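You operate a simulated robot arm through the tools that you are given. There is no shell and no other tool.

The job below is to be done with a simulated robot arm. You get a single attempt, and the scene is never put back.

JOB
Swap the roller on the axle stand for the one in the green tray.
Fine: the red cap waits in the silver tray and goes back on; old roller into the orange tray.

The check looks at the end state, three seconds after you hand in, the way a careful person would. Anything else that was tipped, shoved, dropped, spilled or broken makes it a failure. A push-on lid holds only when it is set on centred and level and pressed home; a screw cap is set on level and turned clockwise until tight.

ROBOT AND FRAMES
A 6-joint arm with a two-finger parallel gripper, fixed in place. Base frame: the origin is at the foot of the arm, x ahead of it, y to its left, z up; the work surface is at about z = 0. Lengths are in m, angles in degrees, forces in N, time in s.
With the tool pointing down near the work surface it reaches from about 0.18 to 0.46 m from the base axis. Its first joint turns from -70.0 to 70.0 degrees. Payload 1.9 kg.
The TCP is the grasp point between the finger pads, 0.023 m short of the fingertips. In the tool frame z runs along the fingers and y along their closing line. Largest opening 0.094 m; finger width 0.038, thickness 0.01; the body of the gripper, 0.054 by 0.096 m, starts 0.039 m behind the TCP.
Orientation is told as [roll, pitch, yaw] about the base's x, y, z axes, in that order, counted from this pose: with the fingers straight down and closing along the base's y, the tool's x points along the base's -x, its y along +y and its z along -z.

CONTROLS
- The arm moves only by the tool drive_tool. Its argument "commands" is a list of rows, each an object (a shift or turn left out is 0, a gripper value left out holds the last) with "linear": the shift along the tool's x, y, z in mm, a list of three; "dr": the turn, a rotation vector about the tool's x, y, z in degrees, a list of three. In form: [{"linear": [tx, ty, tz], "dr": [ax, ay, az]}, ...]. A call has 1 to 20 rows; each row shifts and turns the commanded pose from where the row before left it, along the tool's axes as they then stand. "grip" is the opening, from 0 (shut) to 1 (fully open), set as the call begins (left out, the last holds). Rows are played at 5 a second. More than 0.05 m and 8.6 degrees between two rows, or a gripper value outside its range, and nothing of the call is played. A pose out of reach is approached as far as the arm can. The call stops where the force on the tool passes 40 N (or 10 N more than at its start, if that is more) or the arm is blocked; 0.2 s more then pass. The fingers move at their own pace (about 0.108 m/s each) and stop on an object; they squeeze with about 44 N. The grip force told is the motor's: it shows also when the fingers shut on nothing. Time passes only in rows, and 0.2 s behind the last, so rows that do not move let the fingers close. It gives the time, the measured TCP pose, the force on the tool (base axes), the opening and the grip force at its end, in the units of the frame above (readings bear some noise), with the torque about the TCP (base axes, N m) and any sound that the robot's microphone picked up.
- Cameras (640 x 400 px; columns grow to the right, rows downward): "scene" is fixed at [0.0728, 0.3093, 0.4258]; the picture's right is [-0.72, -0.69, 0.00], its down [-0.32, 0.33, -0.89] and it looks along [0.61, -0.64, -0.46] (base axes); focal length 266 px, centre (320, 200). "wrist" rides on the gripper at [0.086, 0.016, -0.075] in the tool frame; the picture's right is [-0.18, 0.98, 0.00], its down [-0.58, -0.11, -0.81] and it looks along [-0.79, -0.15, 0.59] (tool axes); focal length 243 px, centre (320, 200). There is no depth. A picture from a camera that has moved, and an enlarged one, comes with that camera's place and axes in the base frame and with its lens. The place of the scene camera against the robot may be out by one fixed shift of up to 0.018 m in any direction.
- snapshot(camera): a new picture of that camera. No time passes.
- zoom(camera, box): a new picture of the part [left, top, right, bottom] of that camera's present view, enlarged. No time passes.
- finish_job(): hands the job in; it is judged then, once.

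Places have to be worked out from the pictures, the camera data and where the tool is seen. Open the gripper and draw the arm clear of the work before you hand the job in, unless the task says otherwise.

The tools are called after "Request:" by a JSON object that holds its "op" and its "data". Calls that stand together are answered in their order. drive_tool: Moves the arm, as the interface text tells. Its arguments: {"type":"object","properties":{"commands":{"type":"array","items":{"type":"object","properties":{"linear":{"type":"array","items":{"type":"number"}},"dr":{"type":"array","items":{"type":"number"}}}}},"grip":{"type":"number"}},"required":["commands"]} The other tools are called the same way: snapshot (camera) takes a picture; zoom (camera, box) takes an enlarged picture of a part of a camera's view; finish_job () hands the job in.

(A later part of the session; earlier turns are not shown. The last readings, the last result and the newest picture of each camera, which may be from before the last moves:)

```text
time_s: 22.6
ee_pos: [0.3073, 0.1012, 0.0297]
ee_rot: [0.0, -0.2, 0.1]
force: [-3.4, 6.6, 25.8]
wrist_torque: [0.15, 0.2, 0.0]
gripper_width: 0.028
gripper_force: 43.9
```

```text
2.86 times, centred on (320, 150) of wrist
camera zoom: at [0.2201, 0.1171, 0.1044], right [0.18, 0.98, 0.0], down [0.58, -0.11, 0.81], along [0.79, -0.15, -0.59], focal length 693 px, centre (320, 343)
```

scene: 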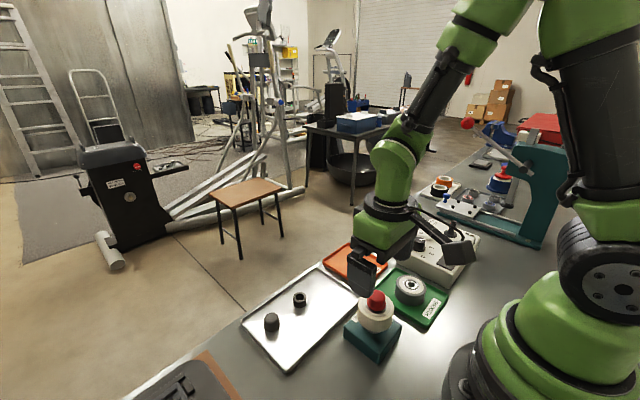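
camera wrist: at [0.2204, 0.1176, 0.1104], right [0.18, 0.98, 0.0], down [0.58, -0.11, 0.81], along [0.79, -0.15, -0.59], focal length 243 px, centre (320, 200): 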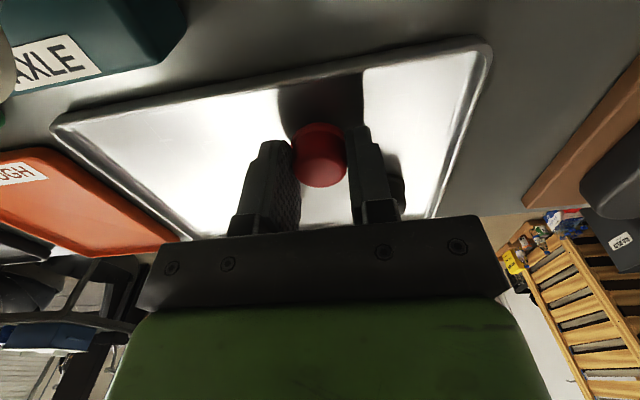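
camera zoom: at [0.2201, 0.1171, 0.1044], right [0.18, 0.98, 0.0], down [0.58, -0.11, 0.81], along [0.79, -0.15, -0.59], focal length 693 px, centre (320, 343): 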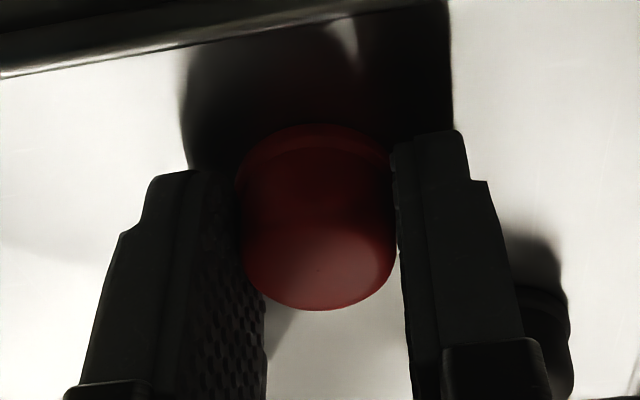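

Cap is on the tray floor (contact at TCP z ≈ 0.030). I'll relieve the press slightly, open to ~42 mm, and lift straight up.

Request:
{"op": "drive_tool", "data": {"commands": [{"linear": [0, 0, -0.8]}, {}]}}

Request:
{"op": "drive_tool", "data": {"commands": [{}, {}, {}], "grip": 0.45}}

Request:
{"op": "zoom", "data": {"camera": "wrist", "box": [250, 80, 390, 220]}}

```text
time_s: 23.2
ee_pos: [0.305, 0.1003, 0.0293]
ee_rot: [0.0, -0.1, 0.1]
force: [5.0, -1.1, 10.9]
wrist_torque: [-0.13, -0.16, 0.01]
gripper_width: 0.0277
gripper_force: 43.9
```

```text
time_s: 24.0
ee_pos: [0.3056, 0.1001, 0.0302]
ee_rot: [-0.1, 0.0, 0.2]
force: [-0.2, -0.8, 0.4]
wrist_torque: [0.03, 0.01, 0.0]
gripper_width: 0.0425
gripper_force: 0.1
```

```text
2.86 times, centred on (320, 150) of wrist
camera zoom: at [0.2196, 0.1165, 0.1046], right [0.18, 0.98, 0.0], down [0.58, -0.11, 0.81], along [0.79, -0.15, -0.59], focal length 693 px, centre (320, 343)
```

zoom: 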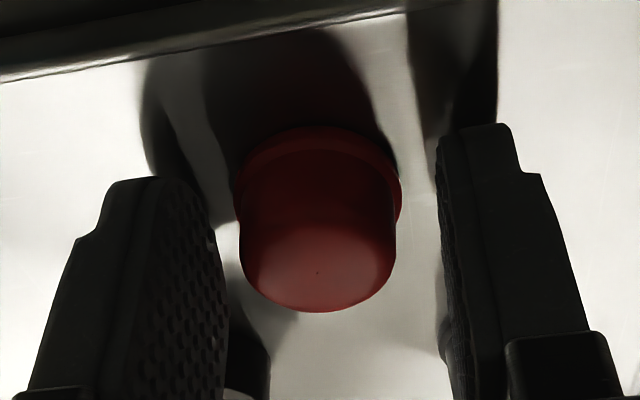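

The cap stands upright and free in the silver tray at about [0.3056, 0.1003]. I lift straight up, then move over the axle with the gripper fully open.

Request:
{"op": "drive_tool", "data": {"commands": [{"linear": [0, 0, -15]}, {"linear": [0, 0, -30]}, {"linear": [0, 0, -45]}, {"linear": [0, 0, -45]}, {"linear": [24, -19, 0]}, {"linear": [24, -19, 0]}, {"linear": [24, -19, 0]}, {"linear": [23, -18, 0]}, {}, {}]}}

Request:
{"op": "drive_tool", "data": {"commands": [{}, {}], "grip": 1}}

Request:
{"op": "snapshot", "data": {"camera": "wrist"}}

Request:
{"op": "zoom", "data": {"camera": "scene", "box": [230, 220, 430, 370]}}

```text
time_s: 26.2
ee_pos: [0.2108, 0.0251, 0.1663]
ee_rot: [0.0, 0.1, 0.1]
force: [0.1, -0.1, -0.1]
wrist_torque: [0.01, 0.02, 0.02]
gripper_width: 0.0423
gripper_force: 0.1
```

```text
time_s: 26.8
ee_pos: [0.211, 0.0258, 0.1662]
ee_rot: [0.0, 0.1, 0.0]
force: [-0.4, -1.8, -0.2]
wrist_torque: [-0.02, 0.0, 0.03]
gripper_width: 0.0939
gripper_force: 0.1
```

```text
taken
camera wrist: at [0.125, 0.0417, 0.2408], right [0.18, 0.98, 0.0], down [0.58, -0.11, 0.81], along [0.79, -0.15, -0.59], focal length 243 px, centre (320, 200)
```

wrist: 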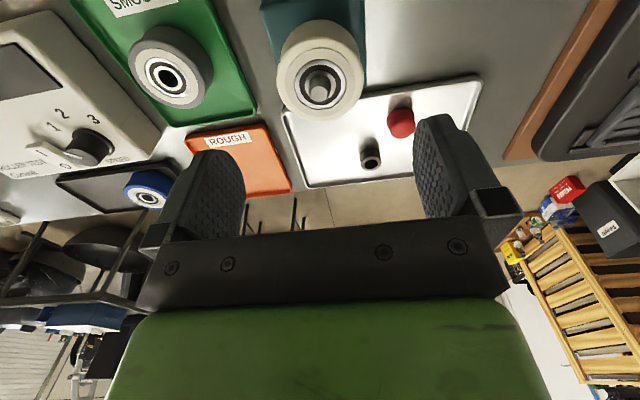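

```text
2.67 times, centred on (330, 295) of scene
camera zoom: at [0.0728, 0.3093, 0.4258], right [-0.72, -0.69, 0.0], down [-0.32, 0.33, -0.89], along [0.61, -0.64, -0.46], focal length 709 px, centre (293, -53)
```

zoom: 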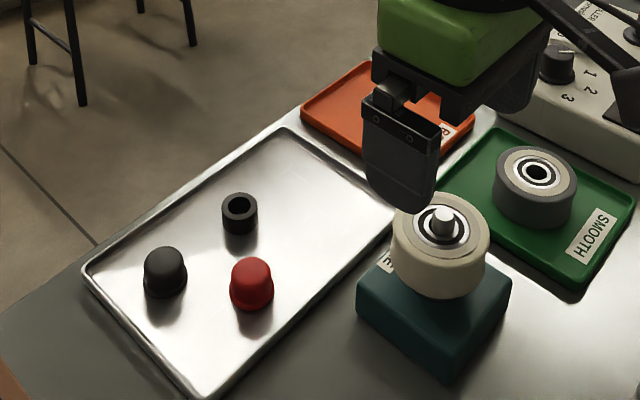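

The cap is upright in the tray. TCP ≈ [0.211, 0.0257, 0.166], above the axle. I'll lower to z ≈ 0.11 and check centring on the roller.

Request:
{"op": "drive_tool", "data": {"commands": [{"linear": [0, 0, 20]}, {"linear": [0, 0, 20]}, {"linear": [0, 0, 16]}, {}, {}]}}

Request:
{"op": "zoom", "data": {"camera": "wrist", "box": [230, 40, 410, 220]}}

```text
time_s: 28.0
ee_pos: [0.2106, 0.0243, 0.1088]
ee_rot: [0.0, 0.0, 0.1]
force: [-0.2, 0.4, 0.1]
wrist_torque: [0.03, -0.01, 0.02]
gripper_width: 0.0939
gripper_force: 0.1
```

```text
2.22 times, centred on (320, 130) of wrist
camera zoom: at [0.1245, 0.041, 0.1838], right [0.18, 0.98, 0.0], down [0.58, -0.11, 0.81], along [0.79, -0.15, -0.59], focal length 539 px, centre (320, 356)
```

zoom: 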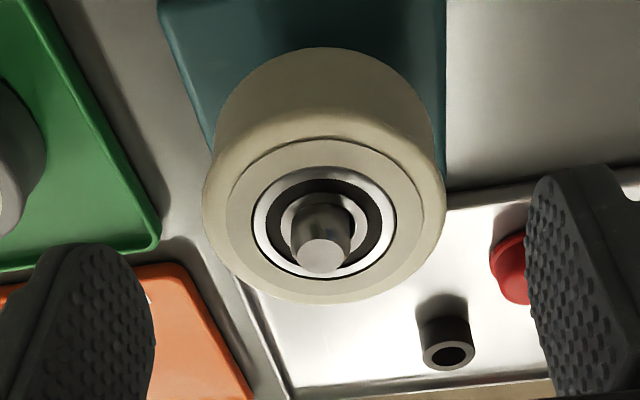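

Roller is nearly centred (about +0.7 mm in y). I'll nudge y and lower to TCP z ≈ 0.080 so the pads straddle the upper 23 mm of the roller.

Request:
{"op": "drive_tool", "data": {"commands": [{"linear": [0, 0.7, 10]}, {"linear": [0, 0, 10]}, {"linear": [0, 0, 8.5]}, {}, {}]}}

Request:
{"op": "snapshot", "data": {"camera": "wrist"}}

Request:
{"op": "zoom", "data": {"camera": "scene", "box": [340, 260, 420, 340]}}

```text
time_s: 29.2
ee_pos: [0.2114, 0.026, 0.0814]
ee_rot: [0.0, -0.1, 0.1]
force: [0.1, 0.6, -0.5]
wrist_torque: [-0.01, 0.02, 0.01]
gripper_width: 0.094
gripper_force: 0.0
```

```text
taken
camera wrist: at [0.1248, 0.0426, 0.1557], right [0.18, 0.98, 0.0], down [0.58, -0.11, 0.81], along [0.79, -0.15, -0.59], focal length 243 px, centre (320, 200)
```

wrist: 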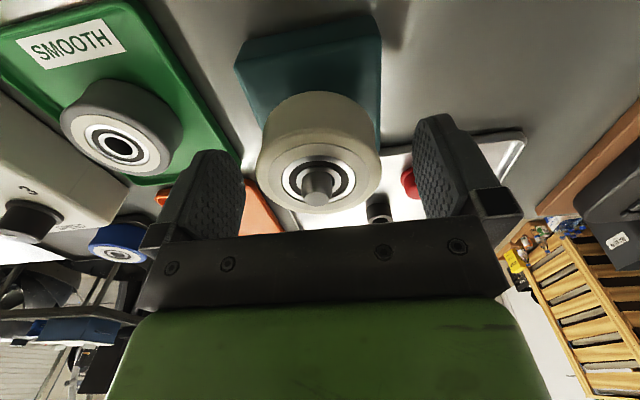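

```text
5.00 times, centred on (380, 300) of scene
camera zoom: at [0.0728, 0.3093, 0.4258], right [-0.72, -0.69, 0.0], down [-0.32, 0.33, -0.89], along [0.61, -0.64, -0.46], focal length 1330 px, centre (20, -300)
```

zoom: 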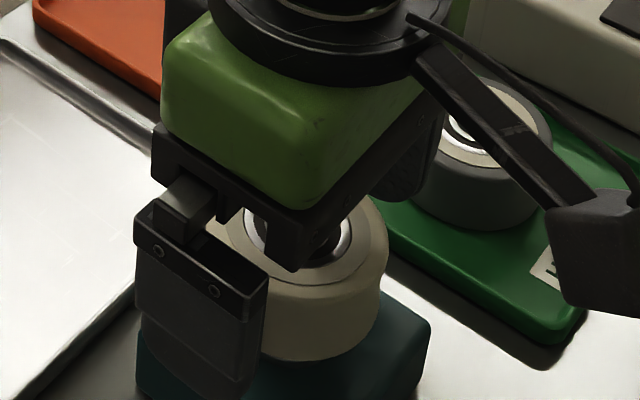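

I'll zoom in to confirm the centring between the fingers before closing.

Request:
{"op": "zoom", "data": {"camera": "wrist", "box": [240, 80, 400, 220]}}

```text
2.86 times, centred on (320, 150) of wrist
camera zoom: at [0.1248, 0.0426, 0.1557], right [0.18, 0.98, 0.0], down [0.58, -0.11, 0.81], along [0.79, -0.15, -0.59], focal length 693 px, centre (320, 343)
```

zoom: 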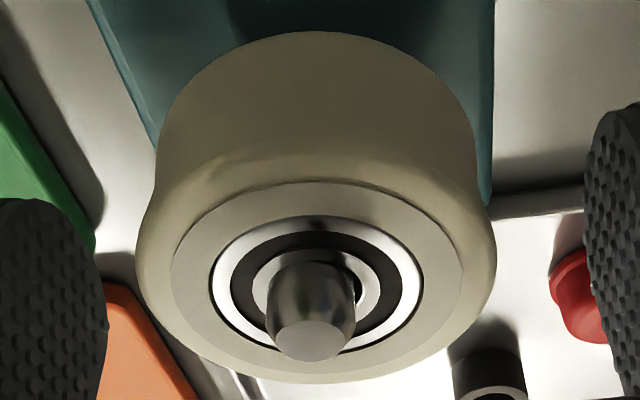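

Roller centre is about 0.6 mm to −y of the TCP, with the axle leaning against one side of its bore (about 1 mm play). I'll shift y by −0.6 mm and close in two stages.

Request:
{"op": "drive_tool", "data": {"commands": [{"linear": [0, -0.7, 0]}, {}], "grip": 0.7}}

Request:
{"op": "drive_tool", "data": {"commands": [{}, {}], "grip": 0.0}}

Request:
{"op": "zoom", "data": {"camera": "wrist", "box": [240, 80, 400, 220]}}

```text
time_s: 29.8
ee_pos: [0.2114, 0.0251, 0.0801]
ee_rot: [0.0, 0.1, 0.0]
force: [-0.2, 1.0, 0.8]
wrist_torque: [0.0, -0.03, 0.01]
gripper_width: 0.0658
gripper_force: 0.0
```

```text
time_s: 30.4
ee_pos: [0.2101, 0.0257, 0.0802]
ee_rot: [-0.1, 0.0, 0.0]
force: [0.0, -1.3, 1.9]
wrist_torque: [-0.04, -0.01, 0.02]
gripper_width: 0.0575
gripper_force: 43.7
```

```text
2.86 times, centred on (320, 150) of wrist
camera zoom: at [0.1249, 0.0414, 0.1557], right [0.18, 0.98, 0.0], down [0.58, -0.11, 0.81], along [0.79, -0.15, -0.59], focal length 693 px, centre (320, 343)
```

zoom: 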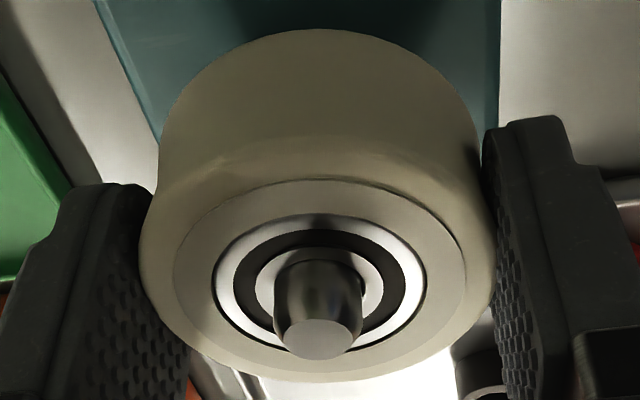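

Roller gripped at 57.5 mm with almost no side force, and the axle looks centred in the bore in y. While it's still on the axle I'll probe the play in x and y with small moves, to learn exactly which TCP position centres a bore on the axle.

Request:
{"op": "drive_tool", "data": {"commands": [{"linear": [-0.6, 0, 0]}, {}]}}

Request:
{"op": "drive_tool", "data": {"commands": [{"linear": [-0.4, 0, 0]}, {}]}}

Request:
{"op": "drive_tool", "data": {"commands": [{"linear": [-0.4, 0, 0]}, {}]}}

Request:
{"op": "zoom", "data": {"camera": "wrist", "box": [240, 80, 400, 220]}}

```text
time_s: 31.0
ee_pos: [0.2117, 0.024, 0.0804]
ee_rot: [0.0, 0.0, 0.1]
force: [-6.6, 3.6, 20.5]
wrist_torque: [0.11, 0.24, 0.03]
gripper_width: 0.0574
gripper_force: 44.1
```

```text
time_s: 31.6
ee_pos: [0.2128, 0.024, 0.0811]
ee_rot: [-0.1, 0.0, 0.1]
force: [-11.0, 3.9, 27.9]
wrist_torque: [0.05, 0.33, 0.05]
gripper_width: 0.057
gripper_force: 44.2
```

```text
time_s: 32.1
ee_pos: [0.2126, 0.024, 0.0812]
ee_rot: [0.1, 0.0, 0.0]
force: [-1.3, 1.4, 5.0]
wrist_torque: [0.05, 0.01, 0.03]
gripper_width: 0.057
gripper_force: 44.3
stopped in row 2: the force on the tool passed its limit at 42 N (the readings are from after the stop); the commanded pose is now the measured one
```

```text
2.86 times, centred on (320, 150) of wrist
camera zoom: at [0.1258, 0.0411, 0.1556], right [0.18, 0.98, 0.0], down [0.58, -0.11, 0.81], along [0.79, -0.15, -0.59], focal length 693 px, centre (320, 343)
```

zoom: 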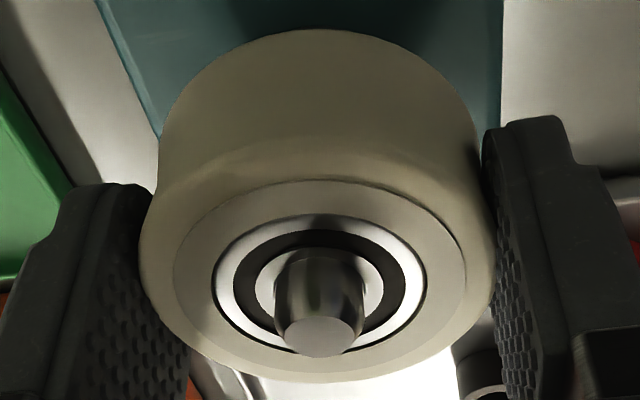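

The vertical force shows I'm rubbing the roller on its shoulder. I'll lift 1.5 mm so only the axle touches the bore, then re-check forces.

Request:
{"op": "drive_tool", "data": {"commands": [{"linear": [0, 0, -1.0]}, {"linear": [0, 0, -0.8]}, {}]}}

Request:
{"op": "zoom", "data": {"camera": "wrist", "box": [240, 80, 400, 220]}}

```text
time_s: 32.9
ee_pos: [0.2116, 0.024, 0.0821]
ee_rot: [-0.1, 0.0, 0.1]
force: [-1.5, 0.4, 0.8]
wrist_torque: [-0.01, -0.02, 0.03]
gripper_width: 0.0573
gripper_force: 44.6
```

```text
2.86 times, centred on (320, 150) of wrist
camera zoom: at [0.1259, 0.041, 0.1572], right [0.18, 0.98, 0.0], down [0.58, -0.11, 0.81], along [0.79, -0.15, -0.59], focal length 693 px, centre (320, 343)
```

zoom: 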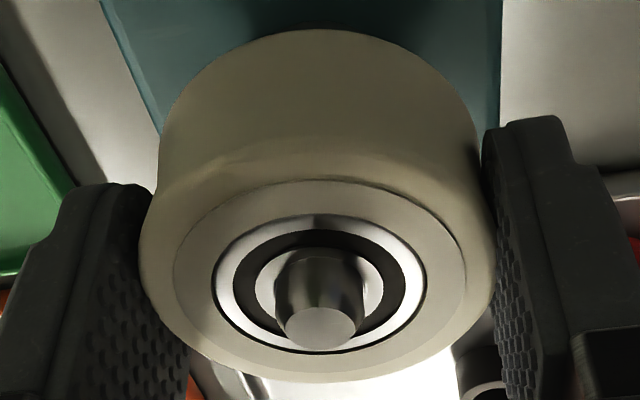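

Now it's free (forces ≈ 0) at TCP ≈ [0.2119, 0.0250, 0.082]. I'll probe toward +x in small steps to find contact with the axle.

Request:
{"op": "drive_tool", "data": {"commands": [{"linear": [-0.5, 0, 0]}, {}]}}

Request:
{"op": "drive_tool", "data": {"commands": [{"linear": [-0.4, 0, 0]}, {}]}}

Request:
{"op": "snapshot", "data": {"camera": "wrist"}}

```text
time_s: 33.5
ee_pos: [0.2131, 0.0246, 0.0837]
ee_rot: [0.1, -0.1, 0.0]
force: [-0.9, 0.1, 0.0]
wrist_torque: [-0.01, -0.01, 0.01]
gripper_width: 0.0571
gripper_force: 43.6
```

```text
time_s: 34.1
ee_pos: [0.2112, 0.024, 0.0834]
ee_rot: [0.0, 0.0, 0.0]
force: [-2.7, 0.3, 0.1]
wrist_torque: [0.0, 0.0, 0.01]
gripper_width: 0.0573
gripper_force: 44.1
```

```text
taken
camera wrist: at [0.1263, 0.0409, 0.157], right [0.18, 0.98, 0.0], down [0.58, -0.11, 0.81], along [0.79, -0.15, -0.59], focal length 243 px, centre (320, 200)
```

wrist: 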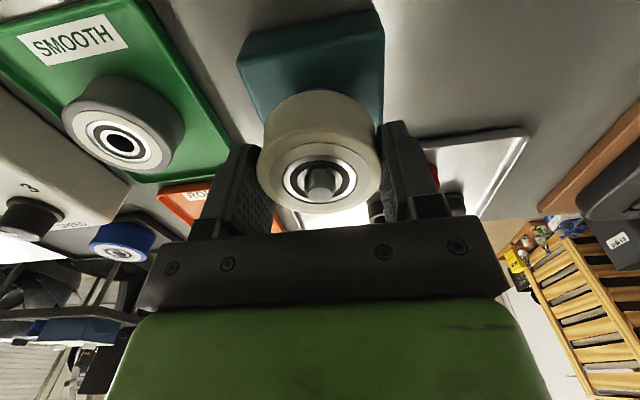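

Request:
{"op": "drive_tool", "data": {"commands": [{"linear": [-0.4, 0, 0]}, {}]}}

Request:
{"op": "zoom", "data": {"camera": "wrist", "box": [240, 80, 400, 220]}}

```text
time_s: 34.7
ee_pos: [0.2117, 0.0254, 0.0812]
ee_rot: [0.0, 0.0, 0.1]
force: [-1.8, 0.1, 0.0]
wrist_torque: [-0.01, -0.03, 0.03]
gripper_width: 0.0569
gripper_force: 44.2
```

```text
2.86 times, centred on (320, 150) of wrist
camera zoom: at [0.1263, 0.0411, 0.1574], right [0.18, 0.98, 0.0], down [0.58, -0.11, 0.81], along [0.79, -0.15, -0.59], focal length 693 px, centre (320, 343)
```

zoom: 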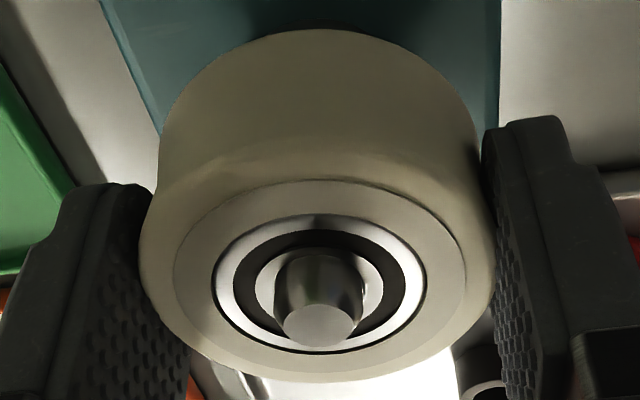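

Request:
{"op": "drive_tool", "data": {"commands": [{"linear": [-0.6, 0, 0]}, {}]}}

Request:
{"op": "zoom", "data": {"camera": "wrist", "box": [240, 80, 400, 220]}}

```text
time_s: 35.3
ee_pos: [0.2119, 0.0242, 0.0829]
ee_rot: [0.1, 0.2, -0.1]
force: [-11.5, 4.4, 2.1]
wrist_torque: [0.03, 0.05, 0.0]
gripper_width: 0.057
gripper_force: 44.3
```

```text
2.86 times, centred on (320, 150) of wrist
camera zoom: at [0.1267, 0.0412, 0.1573], right [0.18, 0.98, 0.0], down [0.58, -0.11, 0.8], along [0.79, -0.15, -0.59], focal length 693 px, centre (320, 343)
```

zoom: 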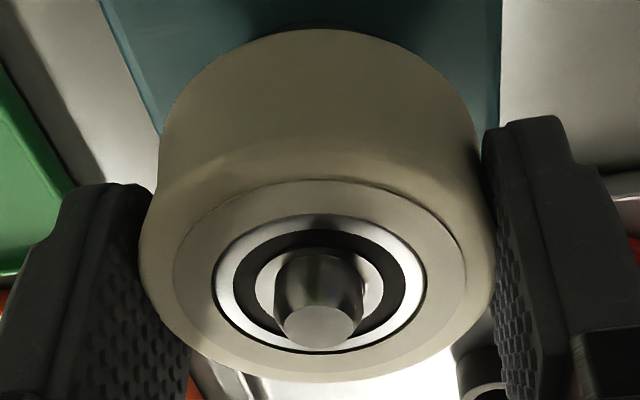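

Contact at +x with camera x ≈ 0.1265. Now I probe the other way, toward −x.

Request:
{"op": "drive_tool", "data": {"commands": [{"linear": [1.0, 0, 0]}, {"linear": [1.0, 0, 0]}, {"linear": [0.6, 0, 0]}, {}]}}

Request:
{"op": "zoom", "data": {"camera": "wrist", "box": [240, 80, 400, 220]}}

Request:
{"op": "drive_tool", "data": {"commands": [{"linear": [0.5, 0, 0]}, {}]}}

Request:
{"op": "zoom", "data": {"camera": "wrist", "box": [240, 80, 400, 220]}}

```text
time_s: 36.3
ee_pos: [0.2117, 0.0253, 0.0829]
ee_rot: [0.1, -0.1, 0.0]
force: [-0.4, -0.1, -1.2]
wrist_torque: [-0.04, -0.02, -0.04]
gripper_width: 0.0568
gripper_force: 44.4
```

```text
2.86 times, centred on (320, 150) of wrist
camera zoom: at [0.1252, 0.0416, 0.1578], right [0.18, 0.98, 0.0], down [0.58, -0.11, 0.81], along [0.79, -0.15, -0.59], focal length 693 px, centre (320, 343)
```

zoom: 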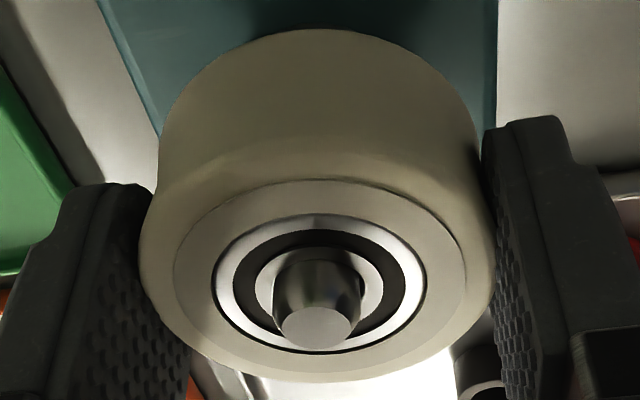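

```text
time_s: 36.9
ee_pos: [0.2099, 0.0256, 0.0818]
ee_rot: [0.0, 0.0, 0.1]
force: [0.2, 0.2, -1.3]
wrist_torque: [0.01, 0.04, 0.01]
gripper_width: 0.057
gripper_force: 44.1
```

```text
2.86 times, centred on (320, 150) of wrist
camera zoom: at [0.1245, 0.0414, 0.1577], right [0.18, 0.98, 0.0], down [0.58, -0.11, 0.81], along [0.79, -0.15, -0.59], focal length 693 px, centre (320, 343)
```

zoom: 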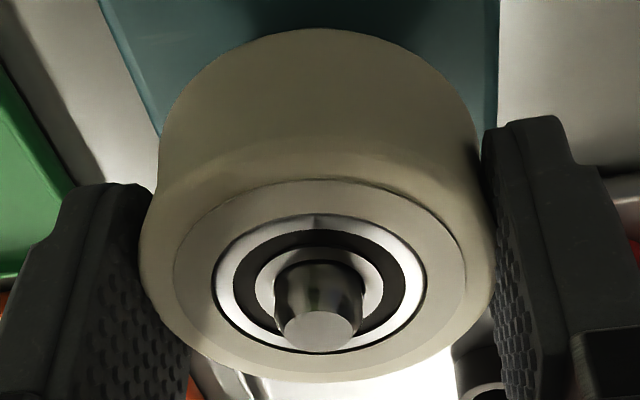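

Request:
{"op": "drive_tool", "data": {"commands": [{"linear": [0.5, 0, 0]}, {}]}}

Request:
{"op": "drive_tool", "data": {"commands": [{"linear": [0.4, 0, 0]}, {}]}}

Request:
{"op": "zoom", "data": {"camera": "wrist", "box": [240, 80, 400, 220]}}

```text
time_s: 37.5
ee_pos: [0.2107, 0.025, 0.083]
ee_rot: [0.0, -0.1, 0.1]
force: [-0.6, 0.0, -2.1]
wrist_torque: [0.0, -0.03, 0.0]
gripper_width: 0.0568
gripper_force: 44.3
```

```text
time_s: 38.1
ee_pos: [0.2097, 0.0258, 0.083]
ee_rot: [0.0, 0.1, 0.1]
force: [-0.1, -1.1, -1.2]
wrist_torque: [0.0, 0.0, 0.01]
gripper_width: 0.057
gripper_force: 44.0
```

```text
2.86 times, centred on (320, 150) of wrist
camera zoom: at [0.1241, 0.0414, 0.1576], right [0.18, 0.98, 0.0], down [0.58, -0.11, 0.81], along [0.79, -0.15, -0.59], focal length 693 px, centre (320, 343)
```

zoom: 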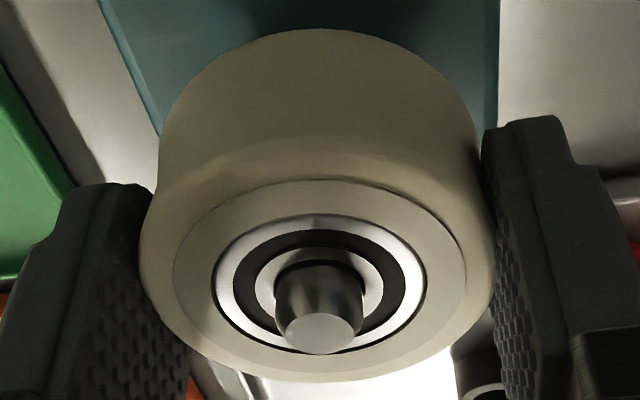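

Request:
{"op": "drive_tool", "data": {"commands": [{"linear": [0.5, 0, 0]}, {}]}}

Request:
{"op": "drive_tool", "data": {"commands": [{"linear": [0.5, 0, 0]}, {}]}}

Request:
{"op": "zoom", "data": {"camera": "wrist", "box": [240, 80, 400, 220]}}

```text
time_s: 38.7
ee_pos: [0.2099, 0.0248, 0.0821]
ee_rot: [0.0, 0.0, 0.0]
force: [1.3, -1.6, -1.3]
wrist_torque: [-0.01, -0.05, 0.0]
gripper_width: 0.0569
gripper_force: 44.3
```

```text
time_s: 39.3
ee_pos: [0.21, 0.0264, 0.0831]
ee_rot: [0.0, -0.1, 0.1]
force: [7.1, -2.4, -2.8]
wrist_torque: [-0.08, -0.17, -0.04]
gripper_width: 0.0568
gripper_force: 44.3
```

```text
2.86 times, centred on (320, 150) of wrist
camera zoom: at [0.123, 0.0417, 0.1576], right [0.18, 0.98, 0.0], down [0.58, -0.11, 0.81], along [0.79, -0.15, -0.59], focal length 693 px, centre (320, 343)
```

zoom: 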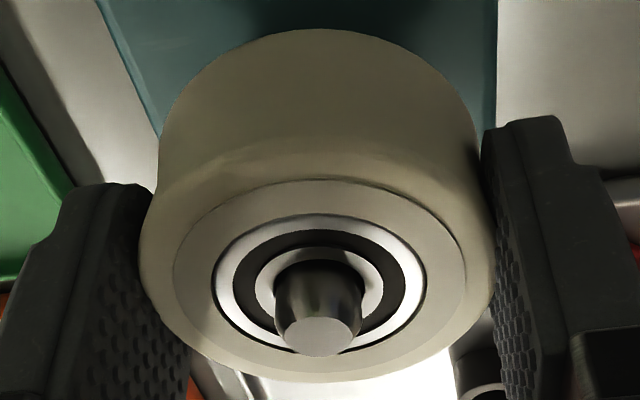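

The play is about ±1.6 mm and the axle is centred at camera x ≈ 0.1248 / TCP ≈ [0.2108, 0.0254]. I recentre and lift the old roller straight up off the axle.

Request:
{"op": "drive_tool", "data": {"commands": [{"linear": [-1.0, 0, 0]}, {"linear": [-0.8, 0, 0]}, {"linear": [0, 0, -5]}, {"linear": [0, 0, -8]}, {"linear": [0, 0, -10]}, {"linear": [0, 0, -10]}, {"linear": [0, 0, -15]}, {"linear": [0, 0, -20]}, {"linear": [0, 0, -20]}, {}]}}

Request:
{"op": "snapshot", "data": {"camera": "wrist"}}

Request:
{"op": "zoom", "data": {"camera": "scene", "box": [330, 220, 430, 350]}}

```text
time_s: 41.5
ee_pos: [0.2104, 0.0247, 0.1712]
ee_rot: [0.0, 0.0, 0.2]
force: [0.7, 0.0, -1.7]
wrist_torque: [-0.02, 0.02, -0.02]
gripper_width: 0.0568
gripper_force: 43.9
```

```text
taken
camera wrist: at [0.1239, 0.0411, 0.246], right [0.18, 0.98, 0.0], down [0.58, -0.11, 0.81], along [0.79, -0.15, -0.59], focal length 243 px, centre (320, 200)
```

wrist: 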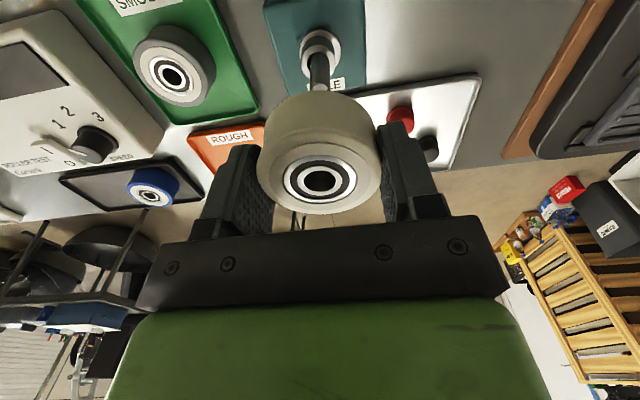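

```text
3.08 times, centred on (380, 285) of scene
camera zoom: at [0.0728, 0.3093, 0.4258], right [-0.72, -0.69, 0.0], down [-0.32, 0.33, -0.89], along [0.61, -0.64, -0.46], focal length 818 px, centre (135, -62)
```

zoom: 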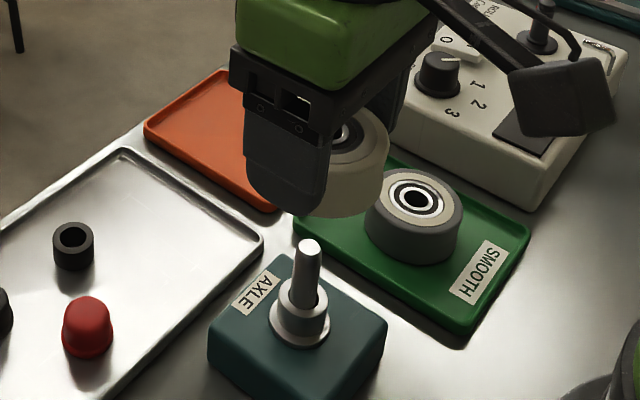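

The old roller is off cleanly and the shouldered axle is bare. I'll save a close view of the held bore as reference, then carry the roller over the orange tray (centre ≈ [0.347, −0.107]).

Request:
{"op": "zoom", "data": {"camera": "wrist", "box": [240, 80, 400, 220]}}

Request:
{"op": "zoom", "data": {"camera": "wrist", "box": [270, 20, 370, 110]}}

Request:
{"op": "drive_tool", "data": {"commands": [{"linear": [-28, -26.5, 0]}, {"linear": [-28, -26.5, 0]}, {"linear": [-28, -26.5, 0]}, {"linear": [-28, -26.5, 0]}, {"linear": [-26, -26, 0]}, {"linear": [0, 0, 30]}, {"linear": [0, 0, 30]}, {"linear": [0, 0, 20]}, {}, {}]}}

Request:
{"op": "snapshot", "data": {"camera": "wrist"}}

Request:
{"op": "snapshot", "data": {"camera": "scene"}}

```text
2.86 times, centred on (320, 150) of wrist
camera zoom: at [0.1239, 0.0411, 0.246], right [0.18, 0.98, 0.0], down [0.58, -0.11, 0.81], along [0.79, -0.15, -0.59], focal length 693 px, centre (320, 343)
```

zoom: 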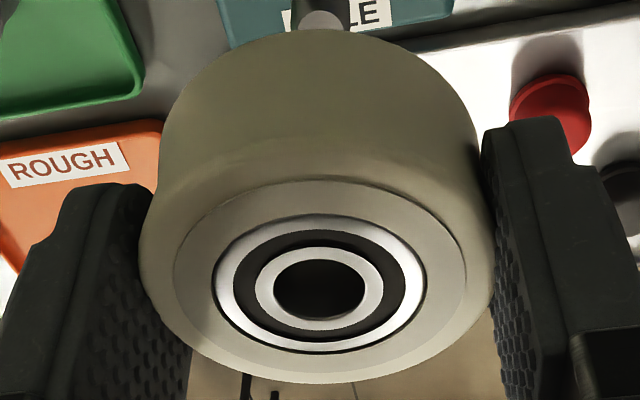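

```text
4.44 times, centred on (320, 65) of wrist
camera zoom: at [0.1239, 0.0411, 0.246], right [0.18, 0.98, 0.0], down [0.58, -0.11, 0.81], along [0.79, -0.15, -0.59], focal length 1078 px, centre (320, 800)
```

zoom: 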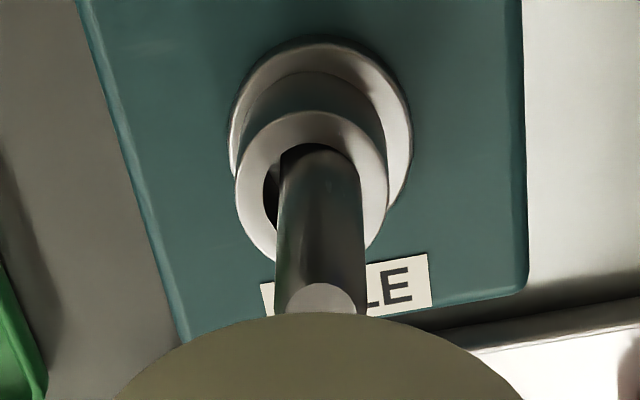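

```text
time_s: 43.7
ee_pos: [0.3482, -0.1067, 0.0899]
ee_rot: [0.0, 0.0, 0.1]
force: [0.2, 0.8, -0.7]
wrist_torque: [0.02, 0.04, -0.02]
gripper_width: 0.057
gripper_force: 44.0
```

```text
taken
camera wrist: at [0.262, -0.0907, 0.1655], right [0.18, 0.98, 0.0], down [0.58, -0.11, 0.81], along [0.79, -0.15, -0.59], focal length 243 px, centre (320, 200)
```

wrist: 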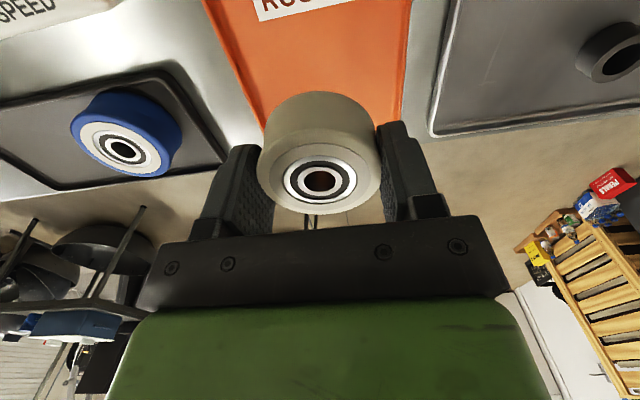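

```text
taken
```

scene: 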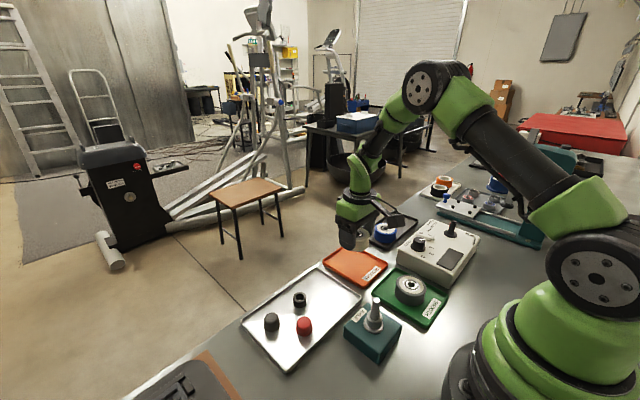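

The roller is over the middle of the orange tray (TCP ≈ [0.348, −0.107, 0.0905]). Note the axle has a loose-looking metal spacer collar that stayed put. I lower the roller to just above the tray floor.

Request:
{"op": "drive_tool", "data": {"commands": [{"linear": [0, 0, 20]}, {"linear": [0, 0, 20]}, {"linear": [0, 0, 12]}, {}]}}

Request:
{"op": "zoom", "data": {"camera": "scene", "box": [310, 210, 410, 300]}}

Request:
{"op": "snapshot", "data": {"camera": "wrist"}}

```text
time_s: 44.7
ee_pos: [0.349, -0.1061, 0.039]
ee_rot: [0.0, -0.1, 0.1]
force: [-0.6, 0.5, -1.4]
wrist_torque: [0.03, 0.0, -0.04]
gripper_width: 0.0566
gripper_force: 43.8
```

```text
4.44 times, centred on (360, 255) of scene
camera zoom: at [0.0728, 0.3093, 0.4258], right [-0.72, -0.69, 0.0], down [-0.32, 0.33, -0.89], along [0.61, -0.64, -0.46], focal length 1182 px, centre (142, -44)
```

zoom: 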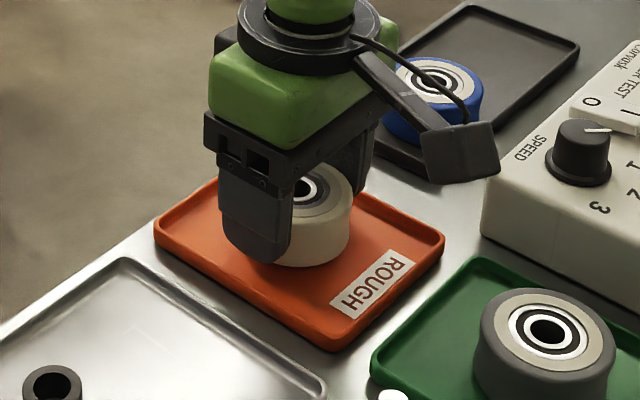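

```text
taken
camera wrist: at [0.2628, -0.0895, 0.1131], right [0.18, 0.98, 0.0], down [0.58, -0.11, 0.81], along [0.79, -0.15, -0.59], focal length 243 px, centre (320, 200)
```

wrist: 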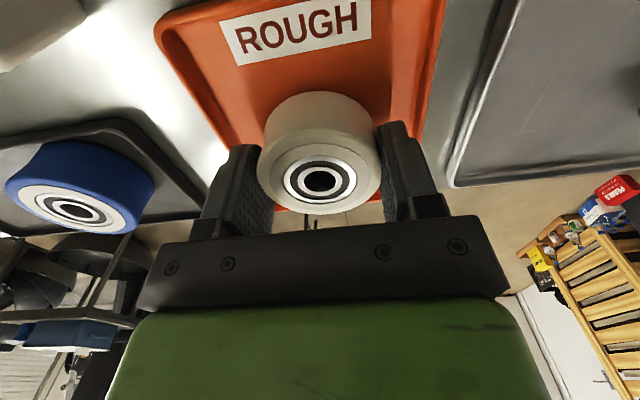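

Roller hangs level over the orange tray at TCP z ≈ 0.038. Stepping down to feel for the floor.

Request:
{"op": "drive_tool", "data": {"commands": [{"linear": [0, 0, 1.5]}, {"linear": [0, 0, 1]}, {}]}}

Request:
{"op": "drive_tool", "data": {"commands": [{"linear": [0, 0, 1]}, {}]}}

Request:
{"op": "drive_tool", "data": {"commands": [{"linear": [0, 0, 0.8]}, {}]}}

```text
time_s: 45.5
ee_pos: [0.35, -0.107, 0.0346]
ee_rot: [0.0, 0.1, 0.1]
force: [0.3, -0.7, -2.0]
wrist_torque: [-0.01, -0.04, -0.02]
gripper_width: 0.0566
gripper_force: 44.1
```

```text
time_s: 46.1
ee_pos: [0.3481, -0.1059, 0.0343]
ee_rot: [0.0, 0.0, 0.0]
force: [-9.0, 2.8, 17.2]
wrist_torque: [-0.03, -0.18, -0.01]
gripper_width: 0.0564
gripper_force: 44.2
```

```text
time_s: 46.5
ee_pos: [0.3485, -0.1059, 0.0354]
ee_rot: [-0.1, 0.0, 0.2]
force: [-2.3, 0.4, 5.0]
wrist_torque: [-0.07, -0.06, -0.01]
gripper_width: 0.057
gripper_force: 44.1
stopped in row 2: the force on the tool passed its limit at 42 N (the readings are from after the stop); the commanded pose is now the measured one
```

The roller is resting on the orange tray floor. I'll open to ~70 mm and check it's free.

Request:
{"op": "drive_tool", "data": {"commands": [{}, {}, {}], "grip": 0.73}}

Request:
{"op": "snapshot", "data": {"camera": "wrist"}}

Request:
{"op": "zoom", "data": {"camera": "scene", "box": [310, 210, 410, 300]}}

```text
time_s: 47.4
ee_pos: [0.3493, -0.1063, 0.0353]
ee_rot: [0.0, -0.1, 0.0]
force: [0.0, -0.1, 0.2]
wrist_torque: [-0.01, 0.0, 0.05]
gripper_width: 0.0684
gripper_force: 0.0
```

```text
taken
camera wrist: at [0.2629, -0.0901, 0.1095], right [0.18, 0.98, 0.0], down [0.58, -0.11, 0.81], along [0.79, -0.15, -0.59], focal length 243 px, centre (320, 200)
```

wrist: 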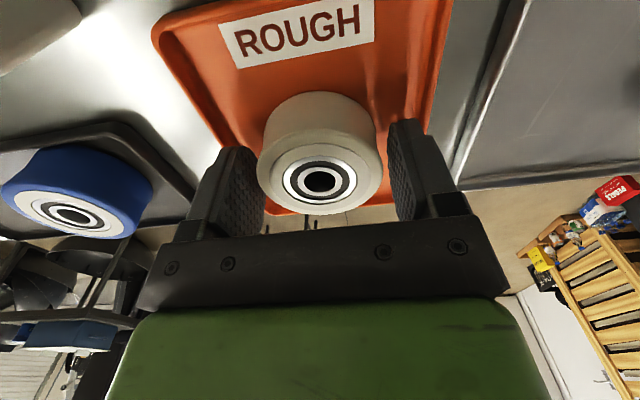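

```text
4.44 times, centred on (360, 255) of scene
camera zoom: at [0.0728, 0.3093, 0.4258], right [-0.72, -0.69, 0.0], down [-0.32, 0.33, -0.89], along [0.61, -0.64, -0.46], focal length 1182 px, centre (142, -44)
```

zoom: 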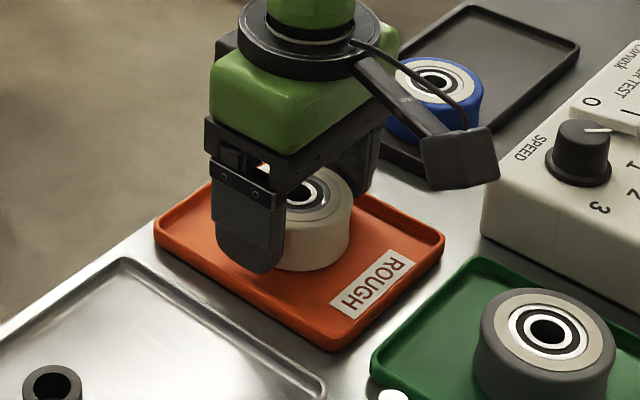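

The old roller stands flat and released in the orange tray. I lift straight up and move over the grey roller in the green tray (≈ [0.205, −0.106]).

Request:
{"op": "drive_tool", "data": {"commands": [{"linear": [0, 0, -15]}, {"linear": [0, 0, -30]}, {"linear": [0, 0, -35]}, {"linear": [0, 0, -15]}, {"linear": [36, 0, 0]}, {"linear": [36, 0, 0]}, {"linear": [36, 0, 0]}, {"linear": [36, 0, 0]}, {}, {}]}}

Request:
{"op": "drive_tool", "data": {"commands": [{}, {}], "grip": 1}}

Request:
{"op": "snapshot", "data": {"camera": "wrist"}}

Request:
{"op": "zoom", "data": {"camera": "scene", "box": [310, 200, 470, 340]}}

```text
time_s: 49.5
ee_pos: [0.2049, -0.1081, 0.1302]
ee_rot: [0.0, -0.1, 0.0]
force: [-0.9, 0.0, -0.7]
wrist_torque: [0.0, 0.01, -0.02]
gripper_width: 0.0687
gripper_force: 0.1
```

```text
time_s: 50.1
ee_pos: [0.2056, -0.1079, 0.1304]
ee_rot: [-0.1, 0.0, 0.0]
force: [-0.2, 0.2, -0.1]
wrist_torque: [-0.03, 0.0, 0.0]
gripper_width: 0.0941
gripper_force: 0.1
```

```text
taken
camera wrist: at [0.119, -0.0914, 0.2049], right [0.18, 0.98, 0.0], down [0.58, -0.11, 0.81], along [0.79, -0.15, -0.59], focal length 243 px, centre (320, 200)
```

wrist: 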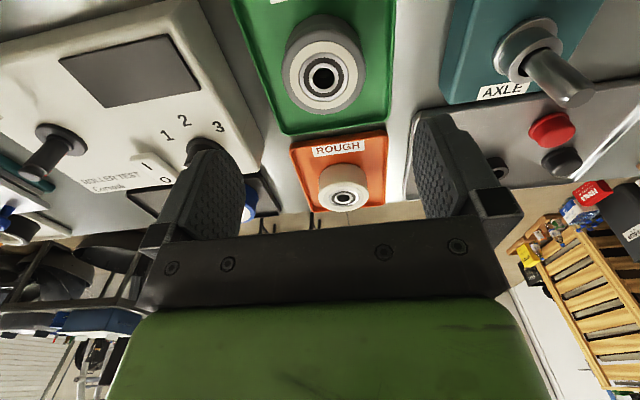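

```text
2.86 times, centred on (390, 270) of scene
camera zoom: at [0.0728, 0.3093, 0.4258], right [-0.72, -0.69, 0.0], down [-0.32, 0.33, -0.89], along [0.61, -0.64, -0.46], focal length 760 px, centre (120, 0)
```

zoom: 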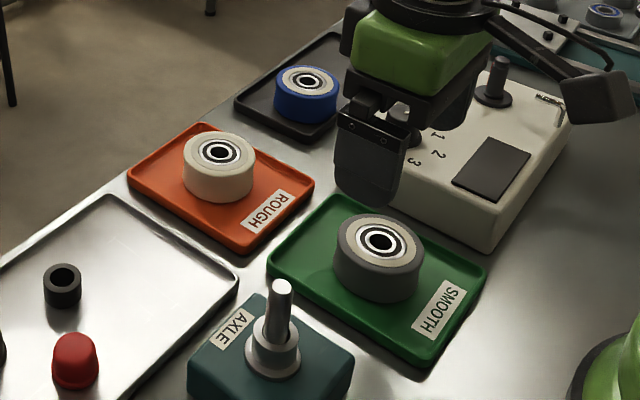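

The grey roller is nearly under the gripper. I'll zoom in to measure its offset precisely.

Request:
{"op": "zoom", "data": {"camera": "wrist", "box": [260, 0, 390, 130]}}

```text
3.08 times, centred on (325, 65) of wrist
camera zoom: at [0.119, -0.0914, 0.2049], right [0.18, 0.98, 0.0], down [0.58, -0.11, 0.81], along [0.79, -0.15, -0.59], focal length 746 px, centre (305, 615)
```

zoom: 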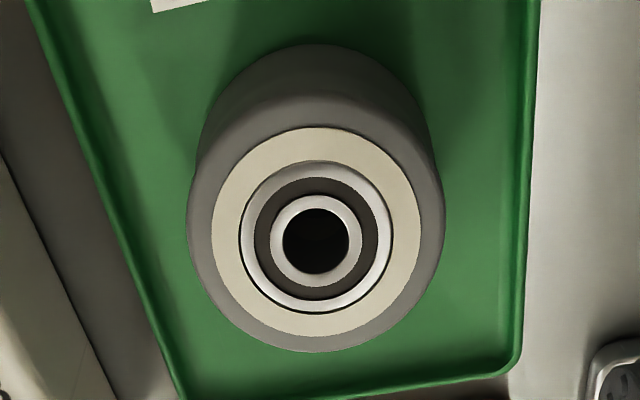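

The grey roller is at about [0.2052, −0.1054], i.e. +2 mm in y. I'll narrow the opening to ~74 mm (to stay inside the tray rim), shift y, and lower to z ≈ 0.06 to re-check.

Request:
{"op": "drive_tool", "data": {"commands": [{"linear": [0, 2.0, 20]}, {"linear": [0, 0, 20]}, {"linear": [0, 0, 20]}, {"linear": [0, 0, 8]}, {}, {}], "grip": 0.79}}

Request:
{"op": "zoom", "data": {"camera": "wrist", "box": [230, 40, 410, 220]}}

Request:
{"op": "zoom", "data": {"camera": "scene", "box": [370, 230, 470, 330]}}

```text
time_s: 51.5
ee_pos: [0.2059, -0.1043, 0.0626]
ee_rot: [0.1, -0.1, -0.1]
force: [-0.4, 0.1, 0.5]
wrist_torque: [0.0, -0.01, 0.01]
gripper_width: 0.0744
gripper_force: 0.1
```

```text
2.22 times, centred on (320, 130) of wrist
camera zoom: at [0.1196, -0.0879, 0.1374], right [0.18, 0.98, 0.0], down [0.58, -0.11, 0.81], along [0.79, -0.15, -0.59], focal length 539 px, centre (320, 356)
```

zoom: 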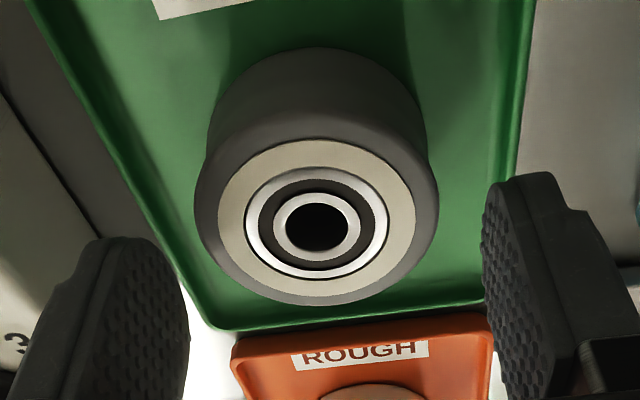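

```text
4.00 times, centred on (420, 280) of scene
camera zoom: at [0.0728, 0.3093, 0.4258], right [-0.72, -0.69, 0.0], down [-0.32, 0.33, -0.89], along [0.61, -0.64, -0.46], focal length 1064 px, centre (-80, -120)
```

zoom: 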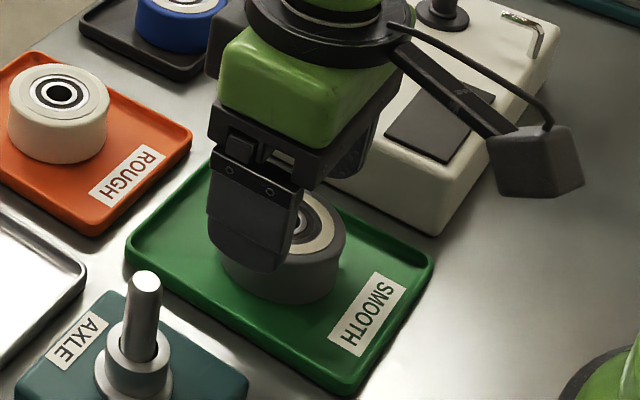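

The roller is ~0.8 mm toward −y and ~0.6 mm toward −x of the TCP. I'll correct and lower to the grip height TCP z ≈ 0.035.

Request:
{"op": "drive_tool", "data": {"commands": [{"linear": [0.6, -0.8, 10]}, {"linear": [0, 0, 10]}, {"linear": [0, 0, 7.3]}, {}, {}]}}

Request:
{"op": "zoom", "data": {"camera": "wrist", "box": [240, 80, 400, 220]}}

Request:
{"op": "zoom", "data": {"camera": "scene", "box": [370, 230, 470, 330]}}

```text
time_s: 52.8
ee_pos: [0.204, -0.1034, 0.0342]
ee_rot: [0.0, 0.0, 0.0]
force: [0.0, 1.5, -0.6]
wrist_torque: [-0.02, -0.02, 0.0]
gripper_width: 0.0743
gripper_force: 0.1
```

```text
2.86 times, centred on (320, 150) of wrist
camera zoom: at [0.1189, -0.0881, 0.109], right [0.18, 0.98, 0.0], down [0.58, -0.11, 0.81], along [0.79, -0.15, -0.59], focal length 693 px, centre (320, 343)
```

zoom: 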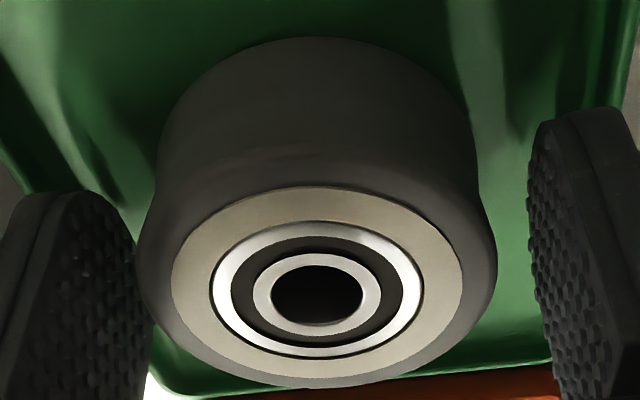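

```text
4.00 times, centred on (420, 280) of scene
camera zoom: at [0.0728, 0.3093, 0.4258], right [-0.72, -0.69, 0.0], down [-0.32, 0.33, -0.89], along [0.61, -0.64, -0.46], focal length 1064 px, centre (-80, -120)
```

zoom: 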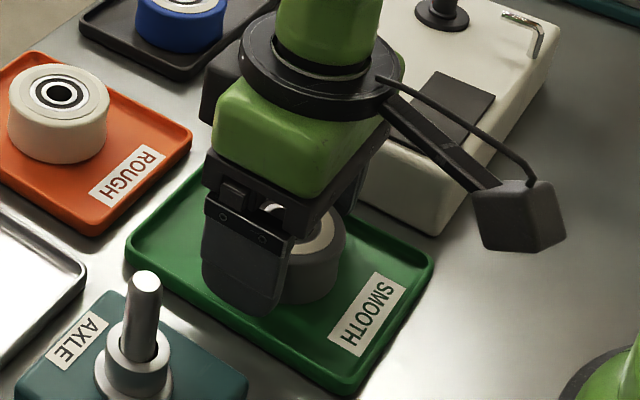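

The bore sits within ~0.5 mm of the reference position. I'll nudge slightly and close on the grey roller.

Request:
{"op": "drive_tool", "data": {"commands": [{"linear": [-0.4, -0.5, -0.5]}, {}]}}

Request:
{"op": "drive_tool", "data": {"commands": [{}, {}, {}], "grip": 0}}

Request:
{"op": "zoom", "data": {"camera": "wrist", "box": [240, 80, 400, 220]}}

```text
time_s: 53.4
ee_pos: [0.2048, -0.1055, 0.035]
ee_rot: [0.0, -0.1, 0.0]
force: [0.5, 0.6, 0.1]
wrist_torque: [0.01, -0.01, 0.01]
gripper_width: 0.0745
gripper_force: 0.1
```

```text
time_s: 54.1
ee_pos: [0.2053, -0.1049, 0.0343]
ee_rot: [0.0, -0.1, 0.0]
force: [-0.1, -1.6, 1.1]
wrist_torque: [-0.13, 0.01, 0.06]
gripper_width: 0.0576
gripper_force: 43.8
```

```text
2.86 times, centred on (320, 150) of wrist
camera zoom: at [0.1195, -0.0885, 0.1093], right [0.18, 0.98, 0.0], down [0.58, -0.11, 0.81], along [0.79, -0.15, -0.59], focal length 693 px, centre (320, 343)
```

zoom: 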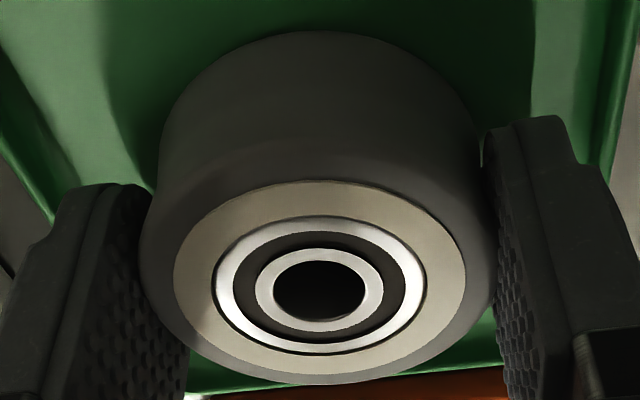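

The grey roller is gripped (57.6 mm) and its bore sits in exactly the same place in the gripper as the old one did. I lift it straight up, then carry it toward the axle at safe height.

Request:
{"op": "drive_tool", "data": {"commands": [{"linear": [0, 0, -5]}, {"linear": [0, 0, -15]}, {"linear": [0, 0, -30]}, {"linear": [0, 0, -40]}, {"linear": [0, 0, -46]}, {"linear": [0, 26, 0]}, {"linear": [-1.5, 26, 0]}, {"linear": [-1.5, 26, 0]}, {"linear": [-1.5, 26, 0]}, {"linear": [-1, 26, 0]}, {}, {}]}}

Request:
{"op": "snapshot", "data": {"camera": "wrist"}}

Request:
{"op": "zoom", "data": {"camera": "wrist", "box": [270, 20, 370, 110]}}

Request:
{"op": "zoom", "data": {"camera": "scene", "box": [330, 220, 430, 350]}}

```text
time_s: 56.8
ee_pos: [0.2095, 0.0244, 0.17]
ee_rot: [0.1, 0.0, 0.1]
force: [-0.1, -0.1, -0.9]
wrist_torque: [-0.03, 0.0, 0.03]
gripper_width: 0.0576
gripper_force: 44.2
```

```text
taken
camera wrist: at [0.1234, 0.0411, 0.2455], right [0.18, 0.98, 0.0], down [0.58, -0.11, 0.81], along [0.79, -0.15, -0.59], focal length 243 px, centre (320, 200)
```

wrist: 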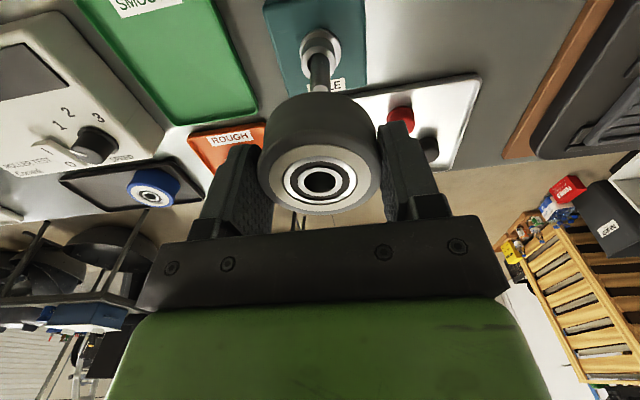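

```text
4.44 times, centred on (320, 65) of wrist
camera zoom: at [0.1234, 0.0411, 0.2455], right [0.18, 0.98, 0.0], down [0.58, -0.11, 0.81], along [0.79, -0.15, -0.59], focal length 1078 px, centre (320, 800)
```

zoom: 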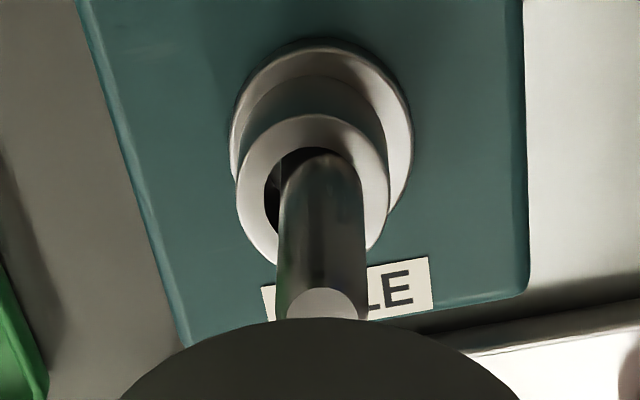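

```text
3.08 times, centred on (380, 285) of scene
camera zoom: at [0.0728, 0.3093, 0.4258], right [-0.72, -0.69, 0.0], down [-0.32, 0.33, -0.89], along [0.61, -0.64, -0.46], focal length 818 px, centre (135, -62)
```

zoom: 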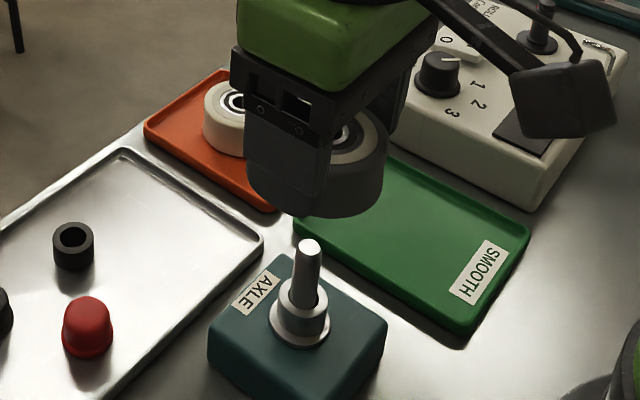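

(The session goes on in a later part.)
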